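You operate a simulated robot arm through the tools that you are given. There is no shell and no other tool. Be economical: measure what you need, move in short steps, check, and stop when the job is done.

The job below is to be done with a simulated robot arm. You get a single attempt, and the scene is never put back.

TASK
Swab the blue-band lens clean, seat it in the mount and lock the ring.
Fine: the green swab goes back on its rest; the other lenses stay. What is to be rubbed or washed off counts as gone when no trace of it is left.

The check looks at the end state, three seconds after you hand in, the way a careful person would. Anything else that was tipped, shoved, dropped, spilled or broken makes it a failure.

THE ROBOT
A 7-joint arm with a fingered hand, fixed in place. Base frame: the origin is at the foot of the arm, x ahead of it, y to its left, z up. Lengths are in mm, angles in rad, forces in N, time in s.
With the tool pointing down near the work surface it reaches from about 600 to 820 mm from the base axis. Its first joint turns from -2.601 to 2.601 rad. Payload 3.5 kg.
The TCP is the grasp point between the finger pads, 30 mm short of the fingertips. In the tool frame z runs along the fingers and y along their closing line. The gripper opens to 104 mm. The gripper's body begins 35 mm behind the TCP. The gripper is a hand of 4 fingers: y runs from the thumb to the fingers, the wrist lies at [-15, -110, -186] in the tool frame.
Orientation is that of the tool frame in the base frame, as a unit quaternion [x, y, z, w]. With the fingers straight down and the wrist toward the robot, the tool's x, y and z point along [0, 1, 0], [1, 0, 0] and [0, 0, -1] of the base frame.

THE INTERFACE
- The arm moves only by the tool send_rows. Its argument "increments" is a list of rows, each an object of numbers (a shift or turn left out is 0): "dx", "dy", "dz": the shift along the base's x, y, z in units of 25 mm (1.0 is 25 mm); "ax", "ay", "az": the turn, a rotation vector about the base's x, y, z in units of 6 degrees (1.0 is 6 degrees). In form: [{"dx": .., "dy": .., "dz": .., "ax": .., "ay": .., "az": ..}, ...]. A call has 1 to 8 rows; each row shifts and turns the commanded pose from where the row before left it. A call with a number of a shift or a turn outside -1 to 1 is refused whole. Each row takes 0.2 s and may step no farther than 50 mm and 0.15 rad from the row before; otherwise, the whole call is refused. Where a pose cannot be reached the arm comes as near as it can. A force on the tool above 40 N (or 10 N above the force at the start of the call, whichever is more), or a blocked arm, ends the call early, and 0.2 s more pass. In this call time passes only in rows, and 0.2 s behind the last. It gives the time, the measured TCP pose, the force on the tool (base axes), the opening and the grip force at its end, in the units of the frame above (readings bear some noise), with the torque about the TCP (base axes, N m) and any sound that the robot's microphone picked up.
- Cameras (640 x 400 px; columns grow to the right, rows downward): "scene" is fixed at [402.7, 499.4, 1651.9]; the picture's right is [0.78, 0.63, 0.00], its down [0.58, -0.73, -0.36] and it looks along [-0.22, 0.28, -0.93] (base axes); focal length 214 px, centre (320, 200). "wrist" rides on the gripper at [61, -92, -130] in the tool frame; the picture's right is [-0.81, 0.27, -0.52], its down [-0.53, -0.71, 0.46] and it looks along [-0.24, 0.65, 0.72] (tool axes); focal length 275 px, centre (320, 200). There is no depth. A picture from a camera that has moved, and an enlarged one, comes with that camera's place and axes in the base frame and with its lens.
- get_image(camera): a new picture of that camera. The clock stands still meanwhile.
- move_column(by): slides the trunk up (or, below 0, down) by that many mm; the arm rides with it, the base frame stays. It gives what a move gives, with no picture.
- move_fingers(index, middle, ring, thumb_bend, thumb_turn): sets how far each is bent, from 0 (flat) to 1 (curled in); at 0.3 the hand is open as for a grip, at 0.7 the pads meet at the TCP. One left out holds its place. A second passes; each finger stops where it meets its share of the squeeze, and holds until it gets a number again. It is the only way to open and close the hand. It gives what a move gives, with no picture; readings hold the bend of each and the force on the fingers (four entries, about 0 where the hand has none), thumb and palm. thumb_turn goes from beside the hand (0) to across from the fingers (1), as for a grip.
- enlarge(camera, box): a new picture of the part [left, top, right, bottom] of that camera's present view, enlarged. The clock stands still meanwhile.
- close_job(): hands the job in; it is judged then, once.

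Go step by step. Nothing tells you positions but the pictures and the camera data: compare them with the known pose of the tool, close in by small moves and look again before you grip or let go. The budget is 120 turns and 64 pictures, counting those below and the enlarged ones. Unless the task says otherwise, let go and move clear before handing in, and close with one line.

The tools are called after "Emit:" by a JSON object that holds its "method" and its "body". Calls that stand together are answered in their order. send_rows: Moves the arm, as the interface text tells. Its arguments: {"type":"object","properties":{"increments":{"type":"array","items":{"type":"object","properties":{"dx":{"type":"number"},"dy":{"type":"number"},"dz":{"type":"number"},"ax":{"type":"number"},"ay":{"type":"number"},"az":{"type":"number"}}}}},"required":["increments"]} The other tools are called the same way: move_column (by) slides the trunk up or down; move_fingers (index, middle, ring, thumb_bend, thumb_turn) moves the fingers one by one; get_image (camera) takes a picture; enlarge (camera, box) takes an enlarged picture of a part of a camera's view; close_job () hands the job in.

At the start:

```text
t: 0.0
ee_pos: [453.0, 340.0, 1220.0]
tool_rot: [0.707, 0.707, 0.001, 0.001]
contact_force: [0.2, 0.0, -0.9]
torque: [0.03, -0.02, 0.0]
finger_gap: 103.6
grasp_force: 0.0
shape: jaw
bend: [0.3, 0.3, 0.3, 0.3, 0.98]
finger forces: [0.0, 0.1, 0.1, 0.0, 0.0, 0.0]
trunk travel left (down, up): [-525.0, 185.0]
```

scene: 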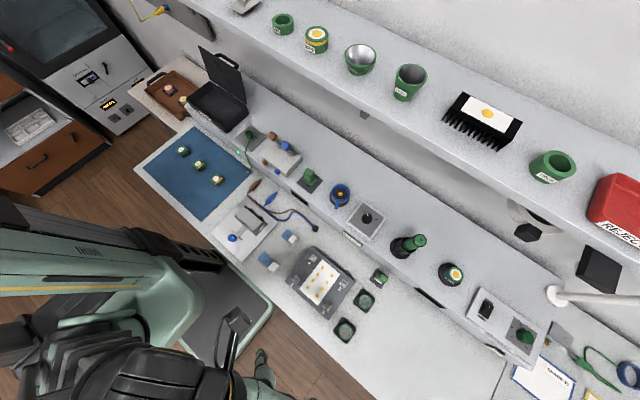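
wrist: 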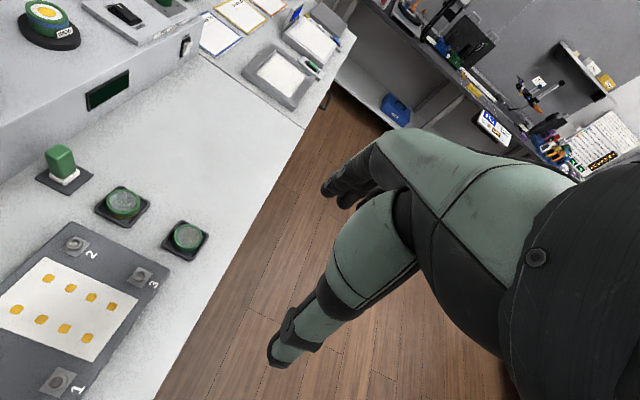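

I see a crowded bench with many small items; I can't yet tell lenses from swabs. I'll enlarge the work area.

Emit:
{"method": "enlarge", "body": {"camera": "scene", "box": [130, 120, 290, 220]}}

Emit:
{"method": "enlarge", "body": {"camera": "scene", "box": [210, 180, 370, 280]}}

Emit:
{"method": "enlarge", "body": {"camera": "scene", "box": [260, 240, 420, 340]}}

```text
4.00 times, centred on (210, 170) of scene
camera zoom: at [402.7, 499.4, 1651.9], right [0.78, 0.63, 0.0], down [0.58, -0.73, -0.36], along [-0.22, 0.28, -0.93], focal length 858 px, centre (760, 320)
```

zoom: 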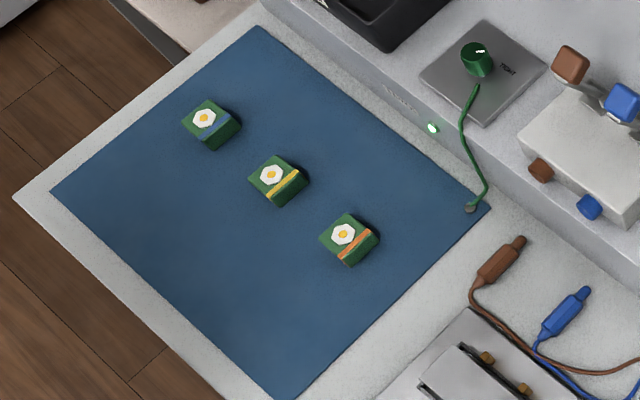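

```text
4.00 times, centred on (290, 230) of scene
camera zoom: at [402.7, 499.4, 1651.9], right [0.78, 0.63, 0.0], down [0.58, -0.73, -0.36], along [-0.22, 0.28, -0.93], focal length 858 px, centre (440, 80)
```

zoom: 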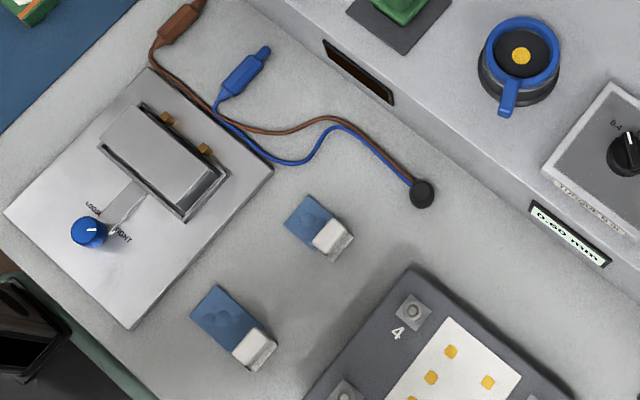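

```text
4.00 times, centred on (340, 290) of scene
camera zoom: at [402.7, 499.4, 1651.9], right [0.78, 0.63, 0.0], down [0.58, -0.73, -0.36], along [-0.22, 0.28, -0.93], focal length 858 px, centre (240, -160)
```

zoom: 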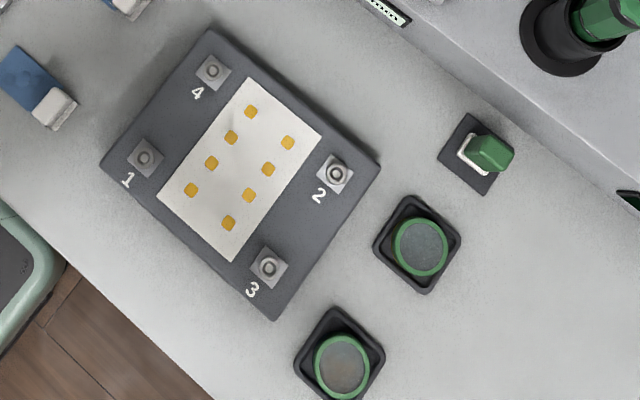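

The green swab stands on its rest near two lenses in trays; the blue ring with a lever may be the mount. I look closer at the remaining items.

Emit:
{"method": "enlarge", "body": {"camera": "scene", "box": [290, 160, 400, 230]}}

Emit:
{"method": "enlarge", "body": {"camera": "scene", "box": [380, 220, 560, 360]}}

Emit:
{"method": "enlarge", "body": {"camera": "scene", "box": [325, 260, 405, 350]}}

Emit:
{"method": "enlarge", "body": {"camera": "wrist", "box": [20, 130, 220, 270]}}

Emit:
{"method": "enlarge", "body": {"camera": "scene", "box": [260, 0, 440, 110]}}

```text
5.71 times, centred on (345, 195) of scene
camera zoom: at [402.7, 499.4, 1651.9], right [0.78, 0.63, 0.0], down [0.58, -0.73, -0.36], along [-0.22, 0.28, -0.93], focal length 1226 px, centre (177, 229)
```

zoom: 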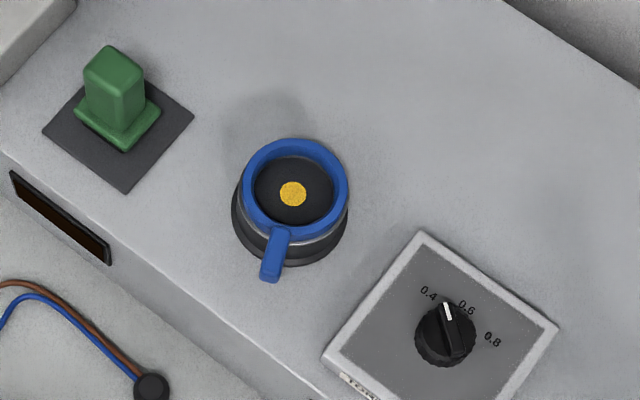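

```text
2.86 times, centred on (470, 290) of scene
camera zoom: at [402.7, 499.4, 1651.9], right [0.78, 0.63, 0.0], down [0.58, -0.73, -0.36], along [-0.22, 0.28, -0.93], focal length 613 px, centre (-109, -57)
```

zoom: 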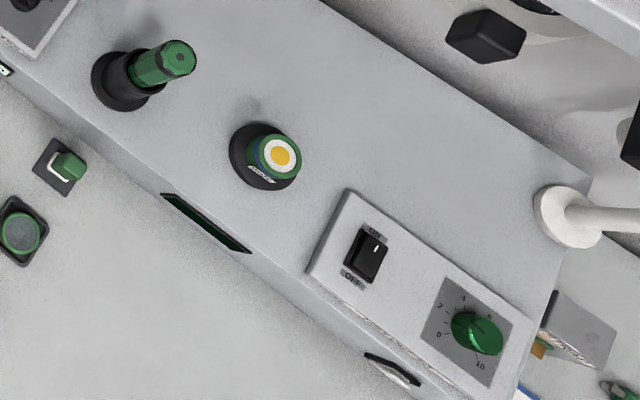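

```text
4.44 times, centred on (365, 305) of scene
camera zoom: at [402.7, 499.4, 1651.9], right [0.78, 0.63, 0.0], down [0.58, -0.73, -0.36], along [-0.22, 0.28, -0.93], focal length 953 px, centre (120, -267)
```

zoom: 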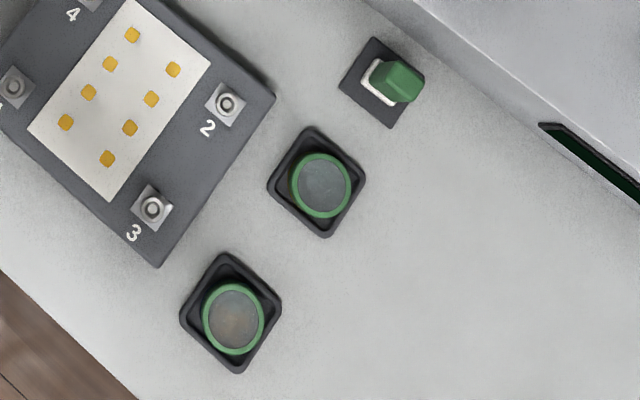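

```text
2.86 times, centred on (120, 200) of wrist
camera zoom: at [360.3, 400.7, 1352.2], right [0.27, -0.81, 0.52], down [-0.71, -0.53, -0.46], along [0.65, -0.24, -0.72], focal length 786 px, centre (891, 200)
```

zoom: 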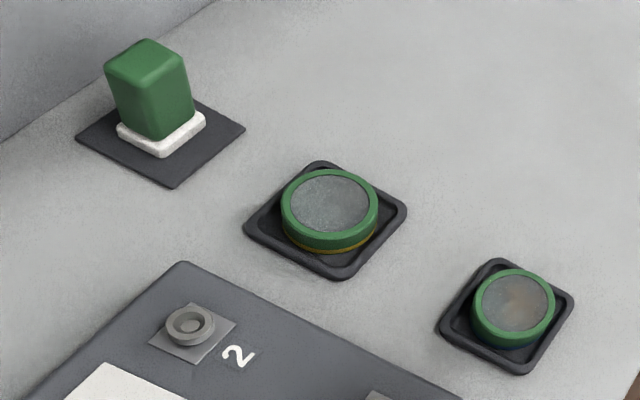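

```text
3.56 times, centred on (350, 55) of scene
camera zoom: at [402.7, 499.4, 1651.9], right [0.78, 0.63, 0.0], down [0.58, -0.73, -0.36], along [-0.22, 0.28, -0.93], focal length 763 px, centre (213, 716)
```

zoom: 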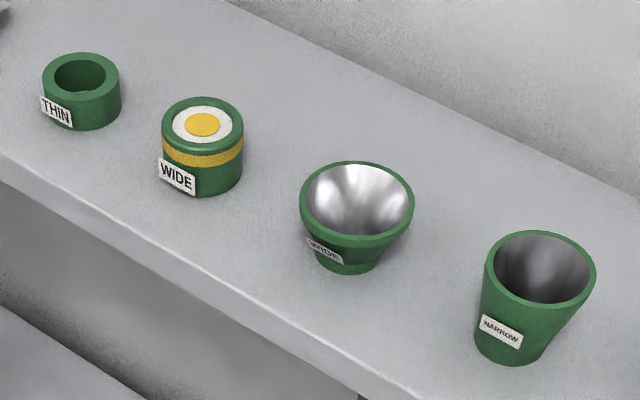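

The lens with the brown smudge (the tray nearer the edge) may have the blue band; the other has a yellow band. Checking closely, also the black base with green-cap item on the shelf.

Emit:
{"method": "enlarge", "body": {"camera": "wrist", "box": [155, 205, 215, 268]}}

Emit:
{"method": "enlarge", "body": {"camera": "scene", "box": [385, 225, 475, 295]}}

Emit:
{"method": "enlarge", "body": {"camera": "wrist", "box": [0, 0, 200, 130]}}

```text
6.35 times, centred on (185, 236) of wrist
camera zoom: at [360.3, 400.7, 1352.2], right [0.27, -0.81, 0.52], down [-0.71, -0.53, -0.46], along [0.65, -0.24, -0.72], focal length 1748 px, centre (1177, -32)
```

zoom: 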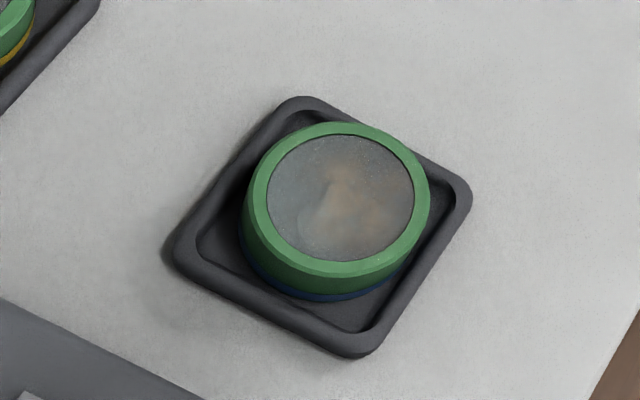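

```text
5.71 times, centred on (430, 260) of scene
camera zoom: at [402.7, 499.4, 1651.9], right [0.78, 0.63, 0.0], down [0.58, -0.73, -0.36], along [-0.22, 0.28, -0.93], focal length 1226 px, centre (-309, -143)
```

zoom: 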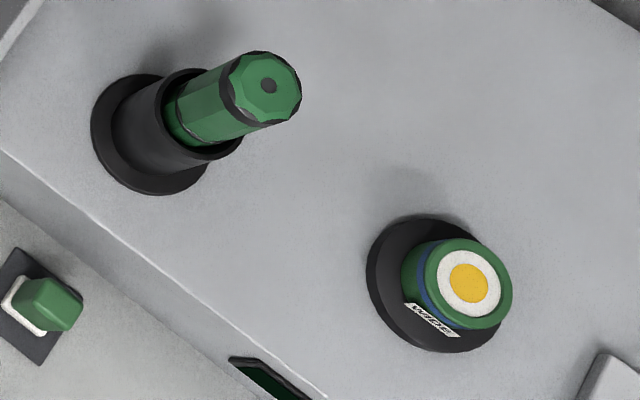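

```text
3.08 times, centred on (100, 65) of wrist
camera zoom: at [360.3, 400.7, 1352.2], right [0.27, -0.81, 0.52], down [-0.71, -0.53, -0.46], along [0.65, -0.24, -0.72], focal length 847 px, centre (997, 615)
```

zoom: 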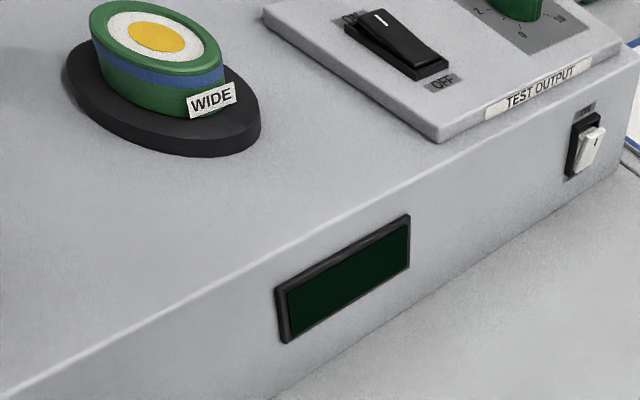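

Blue-band lens is the smudged one in the tray at about (555, 437, top ~886); swab about (557, 640), mount (blue lever ring) roughly (280, 770) on the raised deck. I move over the swab for a closer look.

Emit:
{"method": "send_rows", "body": {"increments": [{"dx": 0.1, "dy": 1, "dz": -0.8}, {"dx": 0.1, "dy": 1, "dz": -0.8}, {"dx": 0.1, "dy": 1, "dz": -0.8}, {"dx": 0.1, "dy": 1, "dz": -0.8}, {"dx": 0.1, "dy": 1, "dz": -0.8}, {"dx": 0.1, "dy": 1, "dz": -0.8}, {"dx": 0.1, "dy": 1, "dz": -0.8}, {"dx": 0.1, "dy": 1, "dz": -0.8}]}}

```text
t: 1.8
ee_pos: [471.5, 544.3, 1059.7]
tool_rot: [0.707, 0.707, 0.0, 0.0]
contact_force: [-0.7, -0.5, 0.2]
torque: [-0.01, -0.01, -0.03]
finger_gap: 103.7
grasp_force: 0.1
shape: jaw
bend: [0.3, 0.3, 0.3, 0.3, 0.98]
finger forces: [0.1, 0.0, 0.0, 0.1, 0.1, 0.1]
trunk travel left (down, up): [-525.0, 185.0]
```

The arm follows well. I take a wrist picture.

Emit:
{"method": "get_image", "body": {"camera": "wrist"}}

Emit:
{"method": "get_image", "body": {"camera": "scene"}}

```text
50 pictures are left
camera wrist: at [379.6, 604.3, 1191.7], right [0.27, -0.81, 0.52], down [-0.71, -0.53, -0.46], along [0.65, -0.24, -0.72], focal length 275 px, centre (320, 200)
```

wrist: 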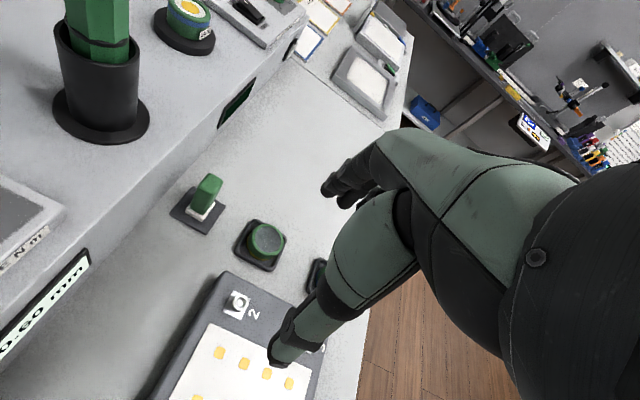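

```text
49 pictures are left
```

scene: 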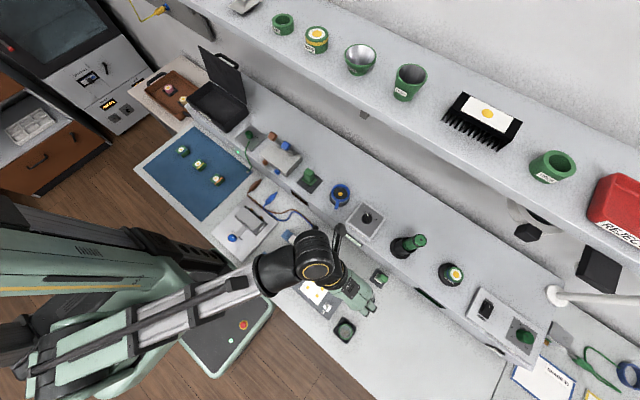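

Swab pad is near (553, 634, ~863), handle top near (555, 640, ~915). I move to just above it and look again.

Emit:
{"method": "send_rows", "body": {"increments": [{"dx": 0.8, "dy": 0.9, "dz": -0.5}, {"dx": 0.8, "dy": 0.9, "dz": -0.6}, {"dx": 0.8, "dy": 0.9, "dz": -0.7}, {"dx": 0.8, "dy": 0.9, "dz": -0.8}]}}

Emit:
{"method": "get_image", "body": {"camera": "wrist"}}

Emit:
{"method": "enlarge", "body": {"camera": "scene", "box": [290, 220, 450, 320]}}

```text
t: 2.8
ee_pos: [553.3, 632.2, 996.4]
tool_rot: [0.707, 0.707, 0.0, 0.001]
contact_force: [-0.3, -0.5, -0.1]
torque: [-0.01, -0.01, -0.03]
finger_gap: 103.7
grasp_force: 0.1
shape: jaw
bend: [0.3, 0.3, 0.3, 0.3, 0.98]
finger forces: [0.0, 0.0, 0.0, 0.0, 0.1, 0.0]
trunk travel left (down, up): [-525.0, 185.0]
```

```text
48 pictures are left
camera wrist: at [461.0, 692.4, 1126.9], right [0.27, -0.81, 0.52], down [-0.71, -0.53, -0.46], along [0.65, -0.24, -0.72], focal length 275 px, centre (320, 200)
```

wrist: 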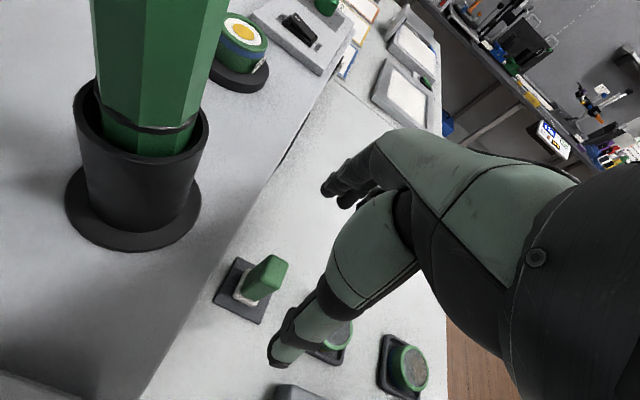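

```text
4.00 times, centred on (370, 270) of scene
camera zoom: at [402.7, 499.4, 1651.9], right [0.78, 0.63, 0.0], down [0.58, -0.73, -0.36], along [-0.22, 0.28, -0.93], focal length 858 px, centre (120, -80)
```

zoom: 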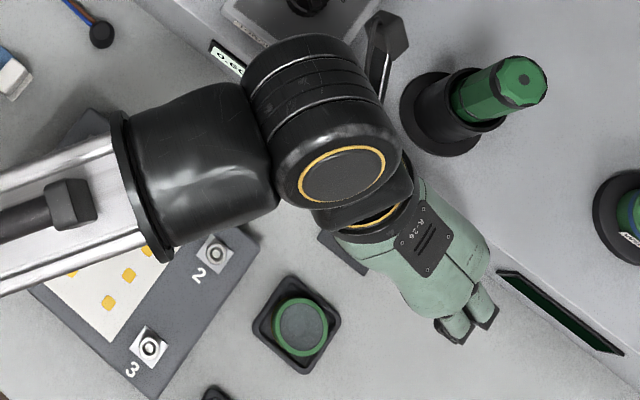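

Reach is fine here. I zoom in on the swab.

Emit:
{"method": "enlarge", "body": {"camera": "wrist", "box": [190, 240, 310, 330]}}

```text
4.44 times, centred on (250, 285) of wrist
camera zoom: at [461.0, 692.4, 1126.9], right [0.27, -0.81, 0.52], down [-0.71, -0.53, -0.46], along [0.65, -0.24, -0.72], focal length 1224 px, centre (631, -178)
```

zoom: 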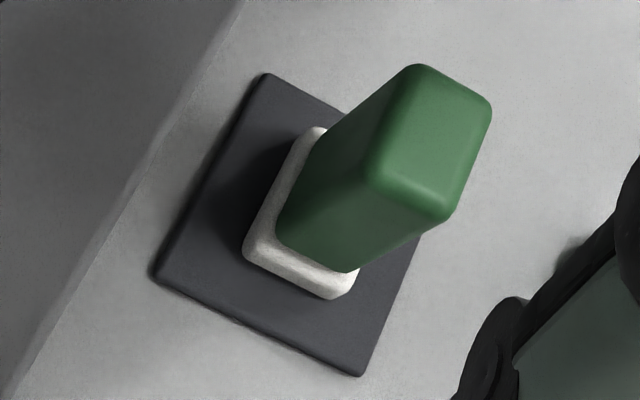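

Handle is about 25 x 16 mm, centered near (557, 637), z 868–915. I descend around it to TCP z≈925 and check.

Emit:
{"method": "send_rows", "body": {"increments": [{"dx": 0.16, "dy": 0.16, "dz": -0.7}, {"dz": -0.7}, {"dz": -0.7}, {"dz": -0.7}]}}

Emit:
{"method": "get_image", "body": {"camera": "wrist"}}

```text
t: 3.8
ee_pos: [557.2, 634.8, 925.3]
tool_rot: [0.707, 0.707, 0.001, -0.001]
contact_force: [-0.4, 0.4, -1.5]
torque: [-0.01, 0.03, -0.03]
finger_gap: 103.5
grasp_force: 0.0
shape: jaw
bend: [0.3, 0.3, 0.3, 0.3, 0.98]
finger forces: [0.0, 0.1, 0.0, 0.0, 0.1, 0.0]
trunk travel left (down, up): [-525.0, 185.0]
```

```text
45 pictures are left
camera wrist: at [464.6, 694.9, 1057.0], right [0.27, -0.81, 0.52], down [-0.71, -0.53, -0.46], along [0.65, -0.24, -0.72], focal length 275 px, centre (320, 200)
```

wrist: 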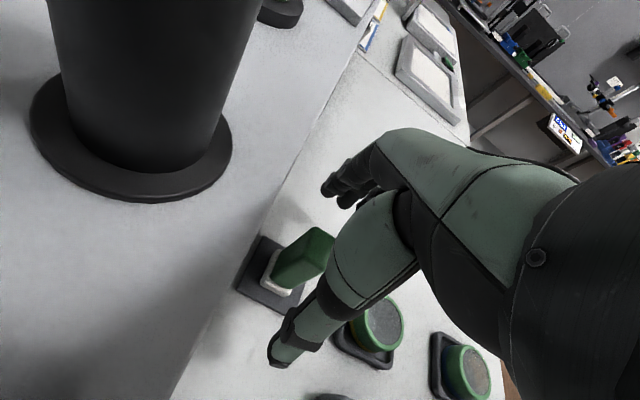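

Emit:
{"method": "enlarge", "body": {"camera": "wrist", "box": [220, 170, 420, 380]}}

```text
1.90 times, centred on (320, 275) of wrist
camera zoom: at [464.6, 694.9, 1057.0], right [0.27, -0.81, 0.52], down [-0.71, -0.53, -0.46], along [0.65, -0.24, -0.72], focal length 524 px, centre (320, 57)
```

zoom: 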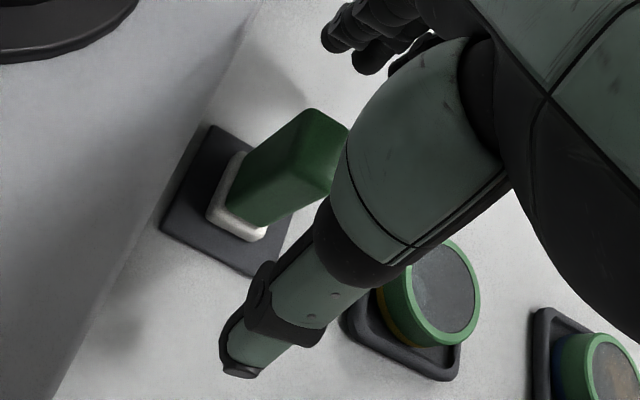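

The handle sits between thumb and fingers with clearance to the deck. I lower to grip height and close.

Emit:
{"method": "send_rows", "body": {"increments": [{"dy": 0.12, "dz": -0.5}, {"dz": -0.4}]}}

Emit:
{"method": "move_fingers", "body": {"index": 0.5, "middle": 0.5, "ring": 0.5, "thumb_bend": 0.5}}

Emit:
{"method": "enlarge", "body": {"camera": "wrist", "box": [220, 170, 420, 380]}}

```text
t: 4.4
ee_pos: [556.3, 638.4, 902.1]
tool_rot: [0.707, 0.707, 0.0, 0.0]
contact_force: [-0.9, -0.2, 0.1]
torque: [-0.02, -0.03, -0.01]
finger_gap: 103.6
grasp_force: 0.1
shape: jaw
bend: [0.3, 0.3, 0.3, 0.3, 0.98]
finger forces: [0.0, 0.0, 0.0, 0.0, 0.0, 0.1]
trunk travel left (down, up): [-525.0, 185.0]
```

```text
t: 5.4
ee_pos: [557.0, 637.7, 902.8]
tool_rot: [0.707, 0.707, 0.0, 0.0]
contact_force: [-0.5, 0.6, -0.2]
torque: [0.02, -0.01, 0.01]
finger_gap: 52.6
grasp_force: 0.1
shape: fingers
bend: [0.5, 0.5, 0.5, 0.5, 0.98]
finger forces: [0.1, 0.0, 0.1, 0.0, 0.0, 0.0]
trunk travel left (down, up): [-525.0, 185.0]
```

```text
1.90 times, centred on (320, 275) of wrist
camera zoom: at [463.8, 697.7, 1034.0], right [0.27, -0.81, 0.52], down [-0.71, -0.53, -0.46], along [0.65, -0.24, -0.72], focal length 524 px, centre (320, 57)
```

zoom: 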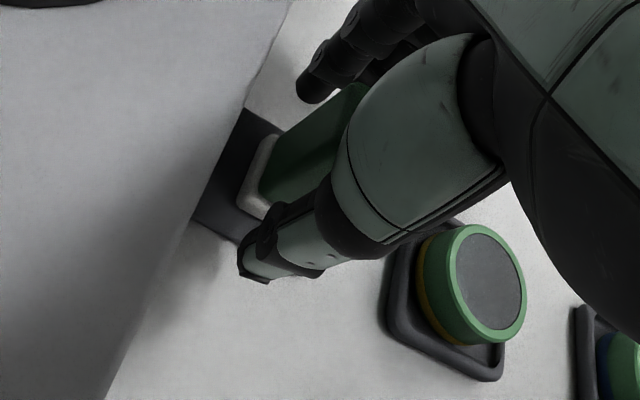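

Symmetric around the handle. I close to grip.

Emit:
{"method": "move_fingers", "body": {"index": 0.65, "middle": 0.65, "ring": 0.65, "thumb_bend": 0.65}}

```text
t: 6.4
ee_pos: [556.7, 637.0, 902.6]
tool_rot: [0.707, 0.707, 0.001, 0.0]
contact_force: [-0.3, 0.4, -0.5]
torque: [-0.01, 0.0, 0.0]
finger_gap: 22.3
grasp_force: 3.6
shape: fingers
bend: [0.62, 0.63, 0.65, 0.61, 0.97]
finger forces: [2.0, 1.5, 0.0, 0.0, 3.6, 0.0]
trunk travel left (down, up): [-525.0, 185.0]
```

Index and middle hold the 22 mm handle. I tighten slightly and lift.

Emit:
{"method": "move_fingers", "body": {"index": 0.75, "middle": 0.75, "thumb_bend": 0.75}}

Emit:
{"method": "send_rows", "body": {"increments": [{"dz": 0.5}, {"dz": 0.9}, {"dz": 1}]}}

Emit:
{"method": "get_image", "body": {"camera": "wrist"}}

```text
t: 7.4
ee_pos: [556.2, 637.0, 902.2]
tool_rot: [0.707, 0.707, 0.0, 0.0]
contact_force: [-0.3, -0.2, -0.2]
torque: [-0.02, -0.01, 0.02]
finger_gap: 20.5
grasp_force: 16.6
shape: fingers
bend: [0.71, 0.72, 0.65, 0.62, 0.95]
finger forces: [10.2, 6.7, 0.0, 0.1, 16.9, 0.0]
trunk travel left (down, up): [-525.0, 185.0]
```

```text
t: 8.2
ee_pos: [556.0, 637.4, 964.4]
tool_rot: [0.707, 0.707, 0.0, 0.0]
contact_force: [0.0, -0.4, 0.0]
torque: [-0.02, -0.01, -0.02]
finger_gap: 20.9
grasp_force: 17.0
shape: fingers
bend: [0.71, 0.72, 0.65, 0.62, 0.95]
finger forces: [10.2, 6.7, 0.0, 0.0, 16.9, 0.0]
trunk travel left (down, up): [-525.0, 185.0]
```

```text
42 pictures are left
camera wrist: at [464.3, 697.7, 1095.7], right [0.27, -0.81, 0.52], down [-0.71, -0.53, -0.46], along [0.65, -0.24, -0.72], focal length 275 px, centre (320, 200)
```

wrist: 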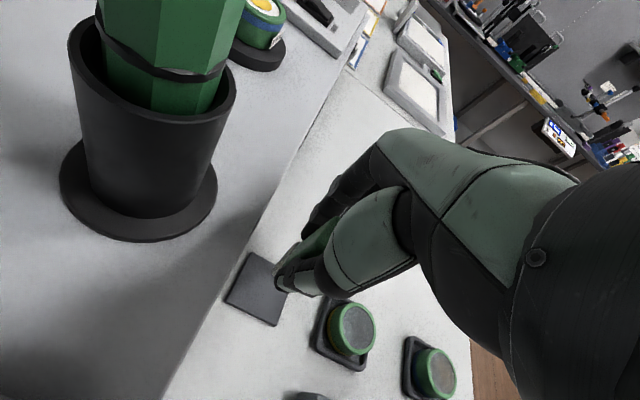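

Swab is held. I carry it toward the dirty lens, staying high.

Emit:
{"method": "send_rows", "body": {"increments": [{"dz": 0.8, "dy": -0.8}, {"dy": -1}, {"dy": -1}, {"dy": -1}, {"dy": -1}, {"dy": -1}, {"dy": -0.8}]}}

Emit:
{"method": "get_image", "body": {"camera": "wrist"}}

Emit:
{"method": "enlarge", "body": {"camera": "scene", "box": [290, 250, 450, 350]}}

```text
t: 9.8
ee_pos: [557.6, 471.6, 984.4]
tool_rot: [0.707, 0.708, 0.001, 0.0]
contact_force: [0.0, 0.9, 0.3]
torque: [0.0, -0.03, 0.0]
finger_gap: 20.6
grasp_force: 16.9
shape: fingers
bend: [0.71, 0.72, 0.65, 0.62, 0.95]
finger forces: [10.2, 6.8, 0.1, 0.0, 16.9, 0.0]
trunk travel left (down, up): [-525.0, 185.0]
```

```text
41 pictures are left
camera wrist: at [464.5, 531.2, 1115.7], right [0.28, -0.81, 0.52], down [-0.71, -0.53, -0.46], along [0.65, -0.24, -0.72], focal length 275 px, centre (320, 200)
```

wrist: 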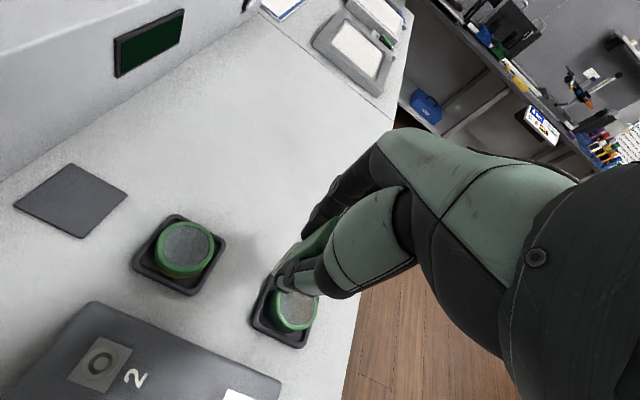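

```text
4.00 times, centred on (370, 300) of scene
camera zoom: at [402.7, 499.4, 1651.9], right [0.78, 0.63, 0.0], down [0.58, -0.73, -0.36], along [-0.22, 0.28, -0.93], focal length 858 px, centre (120, -200)
```

zoom: 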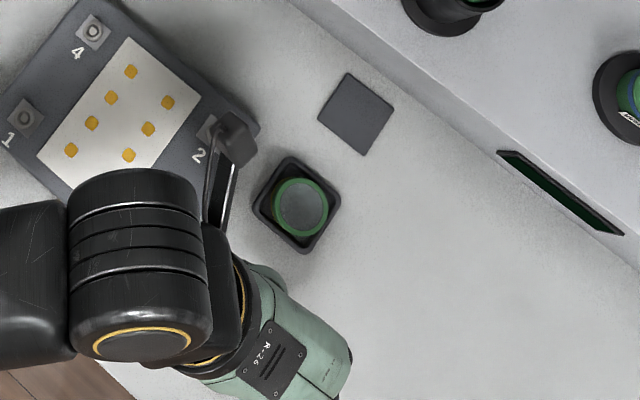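

Emit:
{"method": "enlarge", "body": {"camera": "wrist", "box": [240, 200, 380, 360]}}

```text
2.50 times, centred on (310, 280) of wrist
camera zoom: at [464.5, 531.2, 1115.7], right [0.28, -0.81, 0.52], down [-0.71, -0.53, -0.46], along [0.65, -0.24, -0.72], focal length 688 px, centre (345, 0)
```

zoom: 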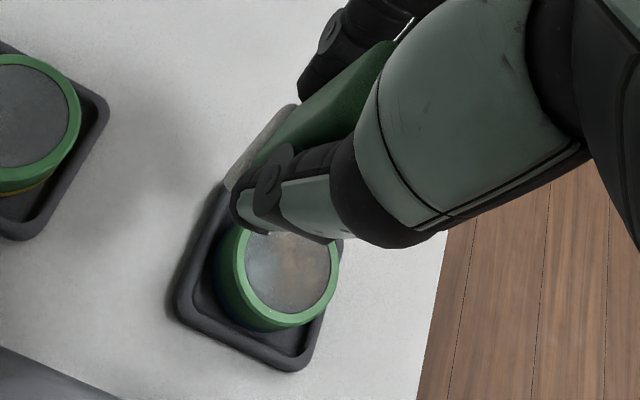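

Lens top centre is about (551, 438). I position the swab above and descend gently.

Emit:
{"method": "send_rows", "body": {"increments": [{"dx": -0.24, "dy": -0.7}, {"dy": -0.66}, {"dz": -0.8}, {"dz": -0.6}]}}

Emit:
{"method": "enlarge", "body": {"camera": "wrist", "box": [220, 180, 400, 340]}}

```text
t: 10.8
ee_pos: [550.1, 437.7, 950.5]
tool_rot: [0.707, 0.707, 0.0, 0.0]
contact_force: [0.8, -0.4, 0.2]
torque: [0.03, -0.03, 0.0]
finger_gap: 21.0
grasp_force: 17.1
shape: fingers
bend: [0.71, 0.72, 0.65, 0.62, 0.95]
finger forces: [10.2, 6.9, 0.0, 0.1, 17.1, 0.0]
trunk travel left (down, up): [-525.0, 185.0]
```

```text
2.50 times, centred on (310, 260) of wrist
camera zoom: at [457.5, 498.2, 1080.7], right [0.27, -0.81, 0.52], down [-0.71, -0.53, -0.46], along [0.64, -0.24, -0.72], focal length 688 px, centre (345, 50)
```

zoom: 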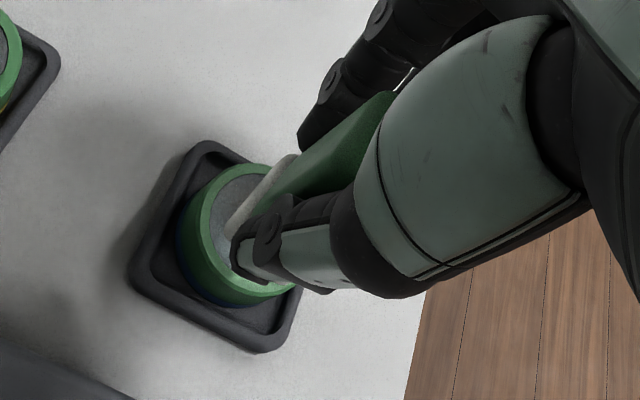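

Emit:
{"method": "send_rows", "body": {"increments": [{"dz": -0.2}, {"dz": -0.15}, {"dz": -0.12}]}}

Emit:
{"method": "send_rows", "body": {"increments": [{"dz": -0.1}]}}

Emit:
{"method": "send_rows", "body": {"increments": [{"dz": -0.1}]}}

Emit:
{"method": "send_rows", "body": {"increments": [{"dz": -0.1}]}}

```text
t: 11.6
ee_pos: [549.5, 437.3, 937.8]
tool_rot: [0.707, 0.707, 0.0, 0.0]
contact_force: [-0.4, 0.6, 0.2]
torque: [-0.04, -0.01, 0.03]
finger_gap: 20.5
grasp_force: 17.2
shape: fingers
bend: [0.71, 0.72, 0.65, 0.62, 0.95]
finger forces: [10.2, 7.0, 0.0, 0.0, 17.1, 0.0]
trunk travel left (down, up): [-525.0, 185.0]
```

```text
t: 12.0
ee_pos: [552.0, 438.1, 934.2]
tool_rot: [0.707, 0.707, 0.0, 0.001]
contact_force: [-0.1, 0.5, -0.6]
torque: [0.0, -0.01, 0.03]
finger_gap: 20.8
grasp_force: 16.6
shape: fingers
bend: [0.71, 0.72, 0.65, 0.62, 0.95]
finger forces: [10.3, 6.9, 0.0, 0.1, 17.1, 0.0]
trunk travel left (down, up): [-525.0, 185.0]
```

```text
t: 12.4
ee_pos: [550.8, 438.5, 931.8]
tool_rot: [0.707, 0.708, 0.0, 0.0]
contact_force: [-0.6, 0.2, -0.2]
torque: [-0.03, -0.03, 0.01]
finger_gap: 21.1
grasp_force: 17.3
shape: fingers
bend: [0.71, 0.72, 0.65, 0.62, 0.95]
finger forces: [10.2, 7.0, 0.0, 0.0, 17.1, 0.0]
trunk travel left (down, up): [-525.0, 185.0]
```

```text
t: 12.8
ee_pos: [551.4, 438.0, 929.4]
tool_rot: [0.707, 0.707, 0.001, 0.001]
contact_force: [0.8, 0.1, -1.0]
torque: [0.01, 0.02, 0.01]
finger_gap: 20.6
grasp_force: 16.9
shape: fingers
bend: [0.71, 0.72, 0.65, 0.62, 0.95]
finger forces: [10.1, 6.9, 0.0, 0.1, 17.1, 0.0]
trunk travel left (down, up): [-525.0, 185.0]
```

No contact yet; continuing down in 2 mm steps.

Emit:
{"method": "send_rows", "body": {"increments": [{"dz": -0.08}]}}

Emit:
{"method": "send_rows", "body": {"increments": [{"dz": -0.08}]}}

Emit:
{"method": "enlarge", "body": {"camera": "wrist", "box": [220, 180, 340, 300]}}

```text
t: 13.2
ee_pos: [550.9, 437.5, 927.7]
tool_rot: [0.707, 0.707, 0.0, 0.001]
contact_force: [0.2, -1.0, -1.1]
torque: [0.0, 0.0, 0.0]
finger_gap: 20.8
grasp_force: 17.5
shape: fingers
bend: [0.71, 0.72, 0.65, 0.62, 0.95]
finger forces: [10.2, 6.9, 0.0, 0.0, 17.1, 0.0]
trunk travel left (down, up): [-525.0, 185.0]
```

```text
t: 13.6
ee_pos: [549.6, 438.9, 925.0]
tool_rot: [0.707, 0.708, 0.0, 0.0]
contact_force: [0.5, -0.6, -0.3]
torque: [0.04, 0.0, 0.02]
finger_gap: 20.6
grasp_force: 16.6
shape: fingers
bend: [0.71, 0.72, 0.65, 0.62, 0.95]
finger forces: [10.2, 6.9, 0.1, 0.0, 17.2, 0.1]
trunk travel left (down, up): [-525.0, 185.0]
```

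```text
3.33 times, centred on (280, 240) of wrist
camera zoom: at [457.8, 499.3, 1056.5], right [0.27, -0.81, 0.52], down [-0.71, -0.53, -0.46], along [0.65, -0.24, -0.72], focal length 918 px, centre (453, 67)
```

zoom: 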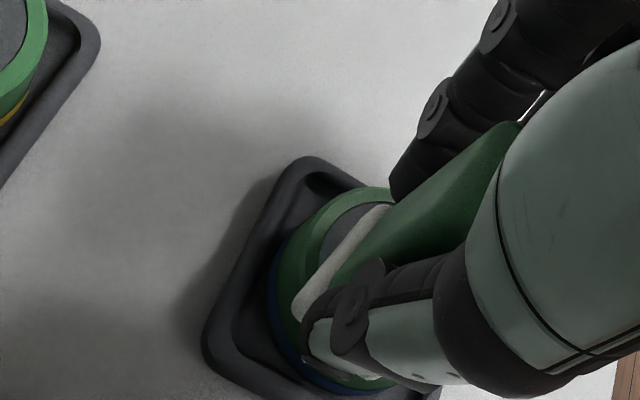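

Emit:
{"method": "send_rows", "body": {"increments": [{"dz": -0.08}]}}

Emit:
{"method": "send_rows", "body": {"increments": [{"dz": -0.08}]}}

Emit:
{"method": "send_rows", "body": {"increments": [{"dz": -0.08}]}}

```text
t: 14.0
ee_pos: [550.5, 438.7, 923.4]
tool_rot: [0.707, 0.707, 0.001, 0.001]
contact_force: [0.5, 0.2, 1.6]
torque: [0.01, 0.07, 0.0]
finger_gap: 20.8
grasp_force: 17.4
shape: fingers
bend: [0.71, 0.72, 0.65, 0.62, 0.95]
finger forces: [10.5, 6.8, 0.1, 0.0, 17.1, 0.0]
trunk travel left (down, up): [-525.0, 185.0]
```

```text
t: 14.4
ee_pos: [550.1, 437.8, 922.1]
tool_rot: [0.707, 0.707, 0.001, 0.0]
contact_force: [0.3, -0.5, 9.4]
torque: [0.11, 0.15, -0.03]
finger_gap: 20.6
grasp_force: 18.2
shape: fingers
bend: [0.72, 0.73, 0.65, 0.63, 0.94]
finger forces: [11.5, 6.9, 0.0, 0.1, 17.9, 0.0]
trunk travel left (down, up): [-525.0, 185.0]
```

```text
t: 14.8
ee_pos: [550.0, 436.8, 919.8]
tool_rot: [0.707, 0.708, 0.0, 0.0]
contact_force: [0.3, 0.5, 4.6]
torque: [0.13, -0.03, 0.02]
finger_gap: 17.2
grasp_force: 17.2
shape: fingers
bend: [0.73, 0.74, 0.65, 0.63, 0.94]
finger forces: [9.4, 7.3, 0.1, 0.0, 16.5, 0.0]
trunk travel left (down, up): [-525.0, 185.0]
```

Contact with about 5 N. I rub over the glass with small strokes.

Emit:
{"method": "send_rows", "body": {"increments": [{"dy": 0.3}, {"dy": -0.3}, {"dy": -0.3}, {"dx": 0.2}, {"dy": 0.3}, {"dy": 0.3}, {"dx": -0.2}, {"dx": -0.2}]}}

Emit:
{"method": "send_rows", "body": {"increments": [{"dy": -0.3}, {"dy": -0.3}, {"dx": 0.2}, {"dy": 0.3}, {"dx": 0.25}, {"dx": -0.25}, {"dx": -0.25}, {"dx": 0.25}]}}

Emit:
{"method": "enlarge", "body": {"camera": "wrist", "box": [200, 160, 360, 320]}}

```text
t: 16.6
ee_pos: [546.4, 446.0, 919.7]
tool_rot: [0.708, 0.706, 0.0, 0.0]
contact_force: [-0.1, 0.3, 1.0]
torque: [0.0, 0.01, 0.04]
finger_gap: 17.4
grasp_force: 16.6
shape: fingers
bend: [0.74, 0.74, 0.65, 0.63, 0.94]
finger forces: [8.6, 7.9, 0.0, 0.0, 16.4, 0.0]
trunk travel left (down, up): [-525.0, 185.0]
```

```text
t: 18.4
ee_pos: [551.0, 438.5, 918.4]
tool_rot: [0.707, 0.707, -0.001, 0.0]
contact_force: [0.3, -0.1, 0.6]
torque: [0.06, 0.01, 0.0]
finger_gap: 17.5
grasp_force: 16.2
shape: fingers
bend: [0.74, 0.74, 0.65, 0.63, 0.94]
finger forces: [8.6, 7.9, 0.0, 0.0, 16.4, 0.0]
trunk travel left (down, up): [-525.0, 185.0]
```

```text
2.50 times, centred on (280, 240) of wrist
camera zoom: at [457.8, 499.1, 1050.3], right [0.28, -0.81, 0.52], down [-0.71, -0.53, -0.46], along [0.65, -0.24, -0.72], focal length 688 px, centre (420, 100)
```

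zoom: 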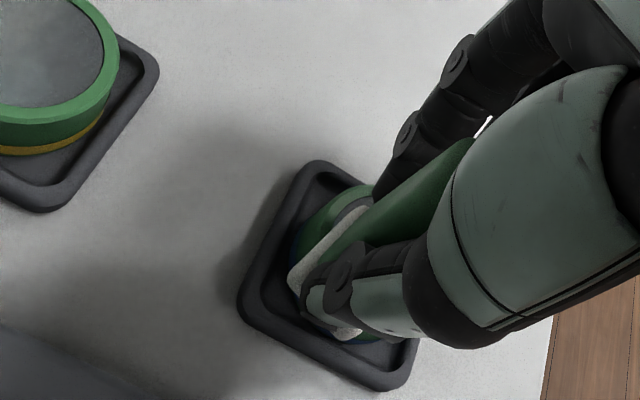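

The contact force dropped, so the swab slid up in the grip a bit. I tighten, press a bit and rub again.

Emit:
{"method": "move_fingers", "body": {"index": 0.82, "middle": 0.82, "thumb_bend": 0.8}}

Emit:
{"method": "send_rows", "body": {"increments": [{"dz": -0.06}]}}

```text
t: 19.4
ee_pos: [550.7, 438.0, 919.9]
tool_rot: [0.707, 0.707, 0.0, 0.0]
contact_force: [0.5, -0.6, -0.1]
torque: [-0.03, -0.02, 0.0]
finger_gap: 17.3
grasp_force: 21.5
shape: fingers
bend: [0.74, 0.75, 0.65, 0.64, 0.93]
finger forces: [13.2, 8.7, 0.0, 0.1, 22.1, 0.0]
trunk travel left (down, up): [-525.0, 185.0]
```

```text
t: 19.8
ee_pos: [550.6, 437.2, 917.7]
tool_rot: [0.707, 0.707, 0.001, 0.0]
contact_force: [-0.4, -0.2, 5.8]
torque: [0.04, 0.08, 0.01]
finger_gap: 17.2
grasp_force: 22.5
shape: fingers
bend: [0.74, 0.75, 0.65, 0.64, 0.93]
finger forces: [13.7, 9.1, 0.0, 0.1, 23.3, 0.1]
trunk travel left (down, up): [-525.0, 185.0]
```

Emit:
{"method": "send_rows", "body": {"increments": [{"dy": 0.35}, {"dy": -0.35}, {"dy": -0.35}, {"dx": 0.25}, {"dy": 0.35}, {"dy": 0.35}, {"dx": -0.25}, {"dx": -0.25}]}}

Emit:
{"method": "send_rows", "body": {"increments": [{"dy": -0.35}, {"dy": -0.35}, {"dx": 0.25}, {"dy": 0.35}, {"dx": 0.3}, {"dx": -0.3}, {"dx": -0.3}, {"dx": 0.3}]}}

Emit:
{"method": "send_rows", "body": {"increments": [{"dz": 1}, {"dz": 0.8, "dy": 1}, {"dy": 1}]}}

Emit:
{"method": "get_image", "body": {"camera": "wrist"}}

```text
t: 21.6
ee_pos: [544.5, 446.0, 917.6]
tool_rot: [0.708, 0.706, 0.0, 0.001]
contact_force: [2.5, 0.3, 7.0]
torque: [-0.01, -0.06, -0.01]
finger_gap: 17.1
grasp_force: 25.5
shape: fingers
bend: [0.74, 0.76, 0.65, 0.66, 0.91]
finger forces: [15.9, 10.3, 0.1, 0.0, 24.3, 0.0]
trunk travel left (down, up): [-525.0, 185.0]
```

```text
t: 23.4
ee_pos: [549.0, 437.6, 917.0]
tool_rot: [0.708, 0.707, 0.0, -0.001]
contact_force: [-0.2, -0.5, -0.8]
torque: [0.0, -0.02, 0.01]
finger_gap: 17.1
grasp_force: 23.0
shape: fingers
bend: [0.74, 0.75, 0.65, 0.66, 0.91]
finger forces: [14.2, 8.2, 0.1, 0.0, 23.7, 0.0]
trunk travel left (down, up): [-525.0, 185.0]
```

```text
t: 24.2
ee_pos: [549.8, 488.6, 965.4]
tool_rot: [0.707, 0.707, 0.0, 0.001]
contact_force: [0.3, -0.1, 0.1]
torque: [0.0, -0.02, -0.03]
finger_gap: 17.1
grasp_force: 22.3
shape: fingers
bend: [0.74, 0.75, 0.65, 0.66, 0.91]
finger forces: [14.2, 8.4, 0.1, 0.0, 23.7, 0.0]
trunk travel left (down, up): [-525.0, 185.0]
```

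```text
35 pictures are left
camera wrist: at [457.4, 550.2, 1096.1], right [0.27, -0.81, 0.52], down [-0.71, -0.53, -0.46], along [0.65, -0.24, -0.72], focal length 275 px, centre (320, 200)
```

wrist: 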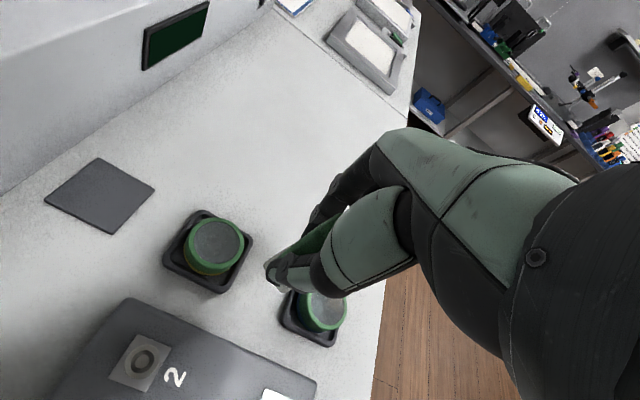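

Emit:
{"method": "enlarge", "body": {"camera": "wrist", "box": [260, 230, 360, 350]}}

```text
3.33 times, centred on (310, 290) of wrist
camera zoom: at [457.4, 550.2, 1096.1], right [0.27, -0.81, 0.52], down [-0.71, -0.53, -0.46], along [0.65, -0.24, -0.72], focal length 918 px, centre (353, -100)
```

zoom: 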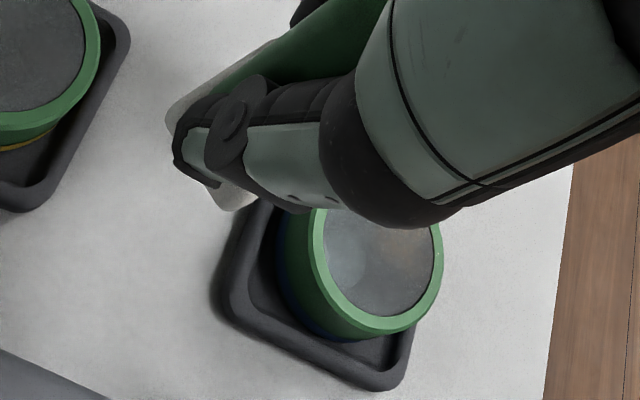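

The view is partly blocked and a brownish trace may remain. I back off for a full view.

Emit:
{"method": "send_rows", "body": {"increments": [{"dy": 1, "dz": 0.6}, {"dy": 1, "dz": 0.4}, {"dy": 1}]}}

Emit:
{"method": "enlarge", "body": {"camera": "wrist", "box": [350, 260, 450, 380]}}

```text
t: 25.0
ee_pos: [552.1, 562.9, 988.9]
tool_rot: [0.707, 0.707, 0.0, 0.0]
contact_force: [0.0, -0.1, -0.9]
torque: [0.0, 0.0, 0.0]
finger_gap: 17.0
grasp_force: 23.5
shape: fingers
bend: [0.74, 0.75, 0.65, 0.66, 0.91]
finger forces: [14.2, 8.4, 0.0, 0.0, 23.6, 0.0]
trunk travel left (down, up): [-525.0, 185.0]
```

```text
3.33 times, centred on (400, 320) of wrist
camera zoom: at [458.4, 624.2, 1119.5], right [0.27, -0.81, 0.52], down [-0.71, -0.53, -0.46], along [0.64, -0.24, -0.72], focal length 918 px, centre (53, -200)
```

zoom: 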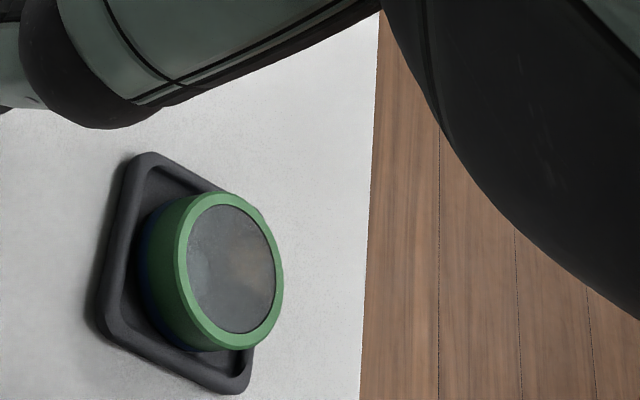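

A faint brown patch remains. I tighten the grip and rub again with more presses.

Emit:
{"method": "move_fingers", "body": {"index": 0.9, "middle": 0.9, "thumb_bend": 0.88}}

Emit:
{"method": "send_rows", "body": {"increments": [{"dy": -1}, {"dy": -1, "dz": -0.4}, {"dy": -1, "dz": -0.6}, {"dy": -1}, {"dy": -1, "dz": -0.8}, {"dz": -0.8}]}}

Emit:
{"method": "send_rows", "body": {"increments": [{"dz": -0.15}, {"dz": -0.08}]}}

```text
t: 26.0
ee_pos: [551.0, 562.9, 988.6]
tool_rot: [0.707, 0.707, 0.0, 0.0]
contact_force: [0.0, -0.7, -0.3]
torque: [0.02, 0.04, 0.03]
finger_gap: 17.3
grasp_force: 19.5
shape: fingers
bend: [0.73, 0.9, 0.65, 0.74, 0.96]
finger forces: [18.1, 1.2, 0.0, 0.0, 19.4, 0.1]
trunk travel left (down, up): [-525.0, 185.0]
```

```text
t: 27.4
ee_pos: [550.0, 438.2, 922.8]
tool_rot: [0.707, 0.707, 0.001, -0.001]
contact_force: [0.1, 0.4, 0.0]
torque: [0.01, 0.01, 0.03]
finger_gap: 17.0
grasp_force: 19.2
shape: fingers
bend: [0.73, 0.9, 0.65, 0.74, 0.96]
finger forces: [18.1, 1.1, 0.1, 0.0, 19.3, 0.1]
trunk travel left (down, up): [-525.0, 185.0]
```

```text
t: 28.0
ee_pos: [550.7, 438.5, 918.0]
tool_rot: [0.707, 0.707, 0.002, 0.001]
contact_force: [0.6, 0.5, 14.5]
torque: [0.23, -0.28, 0.0]
finger_gap: 16.6
grasp_force: 23.1
shape: fingers
bend: [0.73, 0.9, 0.65, 0.75, 0.96]
finger forces: [19.1, 4.2, 0.0, 0.0, 23.0, 0.0]
trunk travel left (down, up): [-525.0, 185.0]
```

The middle finger slipped past the handle; I check how the swab sits before rubbing.

Emit:
{"method": "enlarge", "body": {"camera": "wrist", "box": [200, 150, 360, 310]}}

```text
2.50 times, centred on (280, 230) of wrist
camera zoom: at [457.5, 498.5, 1049.4], right [0.27, -0.81, 0.52], down [-0.71, -0.53, -0.46], along [0.65, -0.24, -0.72], focal length 688 px, centre (420, 125)
```

zoom: 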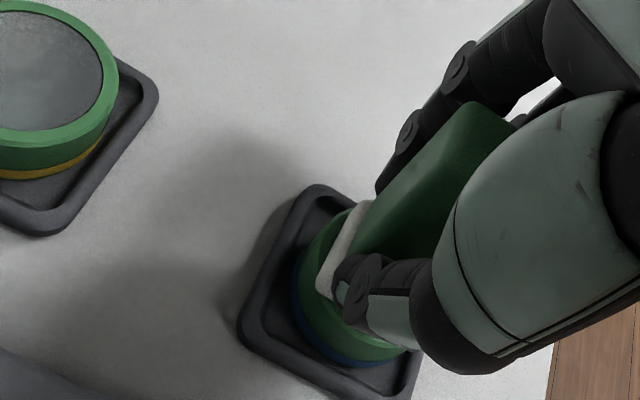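

Swab is upright in the grip with pad on the lens at ~14 N. I rub.

Emit:
{"method": "send_rows", "body": {"increments": [{"dy": 0.3}, {"dy": -0.3}, {"dy": -0.35}, {"dx": 0.25}, {"dy": 0.35}, {"dy": 0.3}, {"dx": -0.25}, {"dx": -0.25}]}}

Emit:
{"method": "send_rows", "body": {"increments": [{"dy": -0.35}, {"dy": -0.35}, {"dx": 0.25}, {"dy": 0.35}, {"dx": 0.3}, {"dx": -0.3}, {"dx": -0.3}, {"dx": 0.3}]}}

```text
t: 29.8
ee_pos: [545.3, 445.6, 917.6]
tool_rot: [0.707, 0.707, 0.0, -0.001]
contact_force: [1.8, 0.7, 6.9]
torque: [0.12, -0.22, -0.01]
finger_gap: 16.6
grasp_force: 21.2
shape: fingers
bend: [0.73, 0.9, 0.65, 0.75, 0.97]
finger forces: [20.3, 0.6, 0.0, 0.0, 21.2, 0.0]
trunk travel left (down, up): [-525.0, 185.0]
```

```text
t: 31.6
ee_pos: [550.0, 436.5, 917.6]
tool_rot: [0.708, 0.706, 0.001, -0.001]
contact_force: [-0.9, 0.9, 7.2]
torque: [0.12, -0.13, 0.0]
finger_gap: 16.7
grasp_force: 22.2
shape: fingers
bend: [0.73, 0.9, 0.65, 0.75, 0.96]
finger forces: [19.3, 1.8, 0.0, 0.0, 23.6, 0.0]
trunk travel left (down, up): [-525.0, 185.0]
```

Steady 7 N contact; I repeat, weighted toward the -y and centre side where the trace was.

Emit:
{"method": "send_rows", "body": {"increments": [{"dy": -0.35}, {"dx": 0.25}, {"dx": -0.25}, {"dx": -0.25}, {"dx": 0.25}, {"dy": 0.35}, {"dy": 0.3}, {"dy": -0.3}]}}

Emit:
{"method": "send_rows", "body": {"increments": [{"dy": -0.45}, {"dx": 0.25}, {"dx": -0.25}, {"dx": -0.25}, {"dx": 0.25}, {"dy": 0.45}, {"dx": 0.3}, {"dx": -0.3}]}}

Emit:
{"method": "send_rows", "body": {"increments": [{"dz": 1}, {"dz": 1}, {"dy": 1, "dz": 0.8}, {"dy": 1}, {"dy": 1}, {"dy": 1}, {"dy": 1}]}}

Emit:
{"method": "enlarge", "body": {"camera": "wrist", "box": [350, 260, 450, 380]}}

```text
t: 33.4
ee_pos: [549.8, 436.0, 916.6]
tool_rot: [0.707, 0.708, 0.001, -0.001]
contact_force: [-1.0, 0.9, 6.7]
torque: [0.15, -0.07, 0.03]
finger_gap: 17.0
grasp_force: 21.3
shape: fingers
bend: [0.73, 0.9, 0.65, 0.75, 0.96]
finger forces: [19.5, 1.6, 0.0, 0.0, 23.2, 0.0]
trunk travel left (down, up): [-525.0, 185.0]
```

```text
t: 35.2
ee_pos: [549.8, 436.0, 916.0]
tool_rot: [0.707, 0.707, 0.001, 0.0]
contact_force: [1.9, -0.7, 9.5]
torque: [0.17, -0.28, -0.01]
finger_gap: 17.0
grasp_force: 22.9
shape: fingers
bend: [0.73, 0.9, 0.65, 0.76, 0.96]
finger forces: [21.9, 2.3, 0.1, 0.0, 21.7, 0.1]
trunk travel left (down, up): [-525.0, 185.0]
```

```text
t: 36.8
ee_pos: [550.4, 563.1, 985.5]
tool_rot: [0.708, 0.707, 0.0, 0.0]
contact_force: [0.3, -0.2, -0.6]
torque: [0.0, 0.0, -0.01]
finger_gap: 16.8
grasp_force: 19.0
shape: fingers
bend: [0.73, 0.9, 0.65, 0.75, 0.96]
finger forces: [18.7, 0.3, 0.1, 0.1, 19.7, 0.0]
trunk travel left (down, up): [-525.0, 185.0]
```

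```text
3.33 times, centred on (400, 320) of wrist
camera zoom: at [457.5, 624.6, 1117.5], right [0.27, -0.81, 0.52], down [-0.71, -0.53, -0.46], along [0.64, -0.24, -0.72], focal length 918 px, centre (53, -200)
```

zoom: 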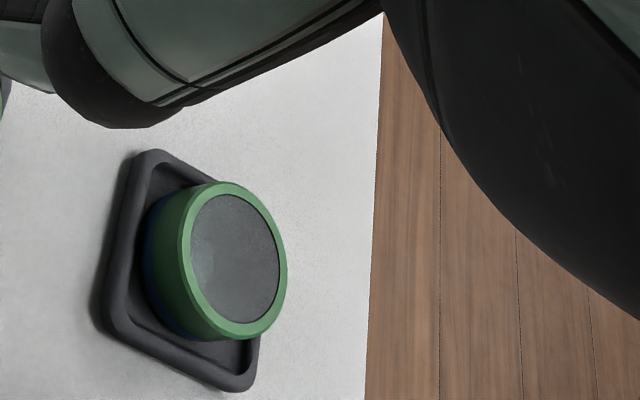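

The brown is gone; I zoom in to check for any faint residue.

Emit:
{"method": "enlarge", "body": {"camera": "wrist", "box": [384, 310, 442, 364]}}

Emit:
{"method": "get_image", "body": {"camera": "wrist"}}

```text
7.41 times, centred on (413, 337) of wrist
camera zoom: at [457.5, 624.6, 1117.5], right [0.27, -0.81, 0.52], down [-0.71, -0.53, -0.46], along [0.64, -0.24, -0.72], focal length 2039 px, centre (-369, -815)
```

zoom: 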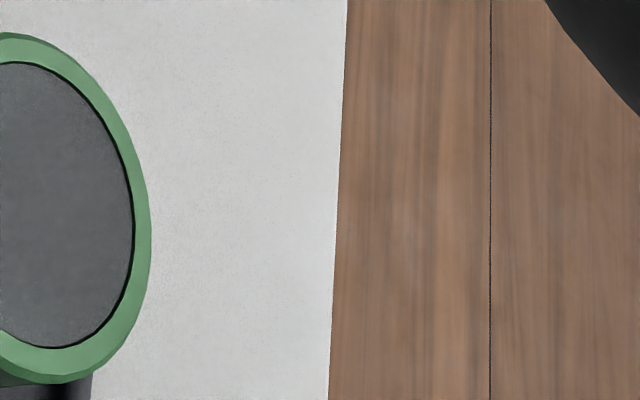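

```text
29 pictures are left
camera wrist: at [457.5, 624.6, 1117.5], right [0.27, -0.81, 0.52], down [-0.71, -0.53, -0.46], along [0.64, -0.24, -0.72], focal length 275 px, centre (320, 200)
```

wrist: 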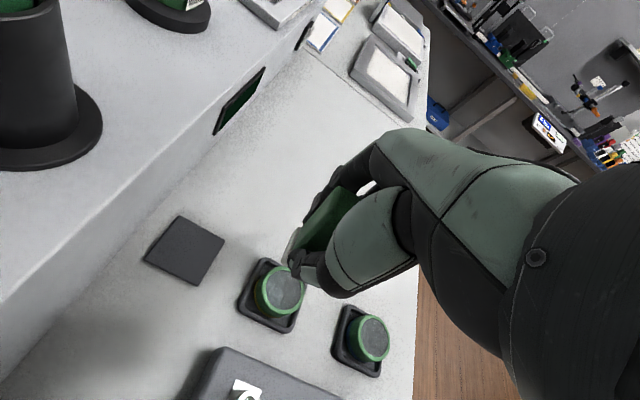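

Emit:
{"method": "enlarge", "body": {"camera": "wrist", "box": [343, 305, 398, 368]}}

```text
6.35 times, centred on (370, 336) of wrist
camera zoom: at [457.5, 624.6, 1117.5], right [0.27, -0.81, 0.52], down [-0.71, -0.53, -0.46], along [0.64, -0.24, -0.72], focal length 1748 px, centre (-1, -667)
```

zoom: 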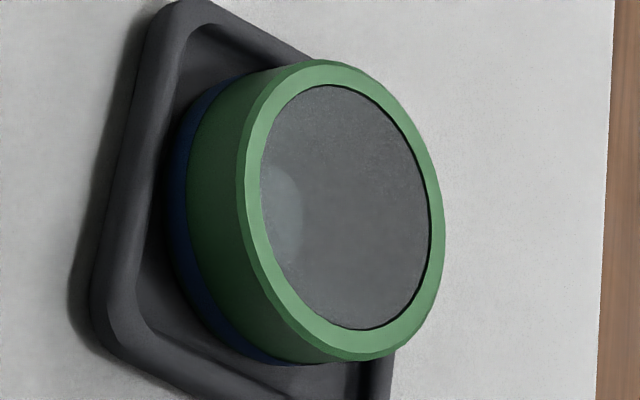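

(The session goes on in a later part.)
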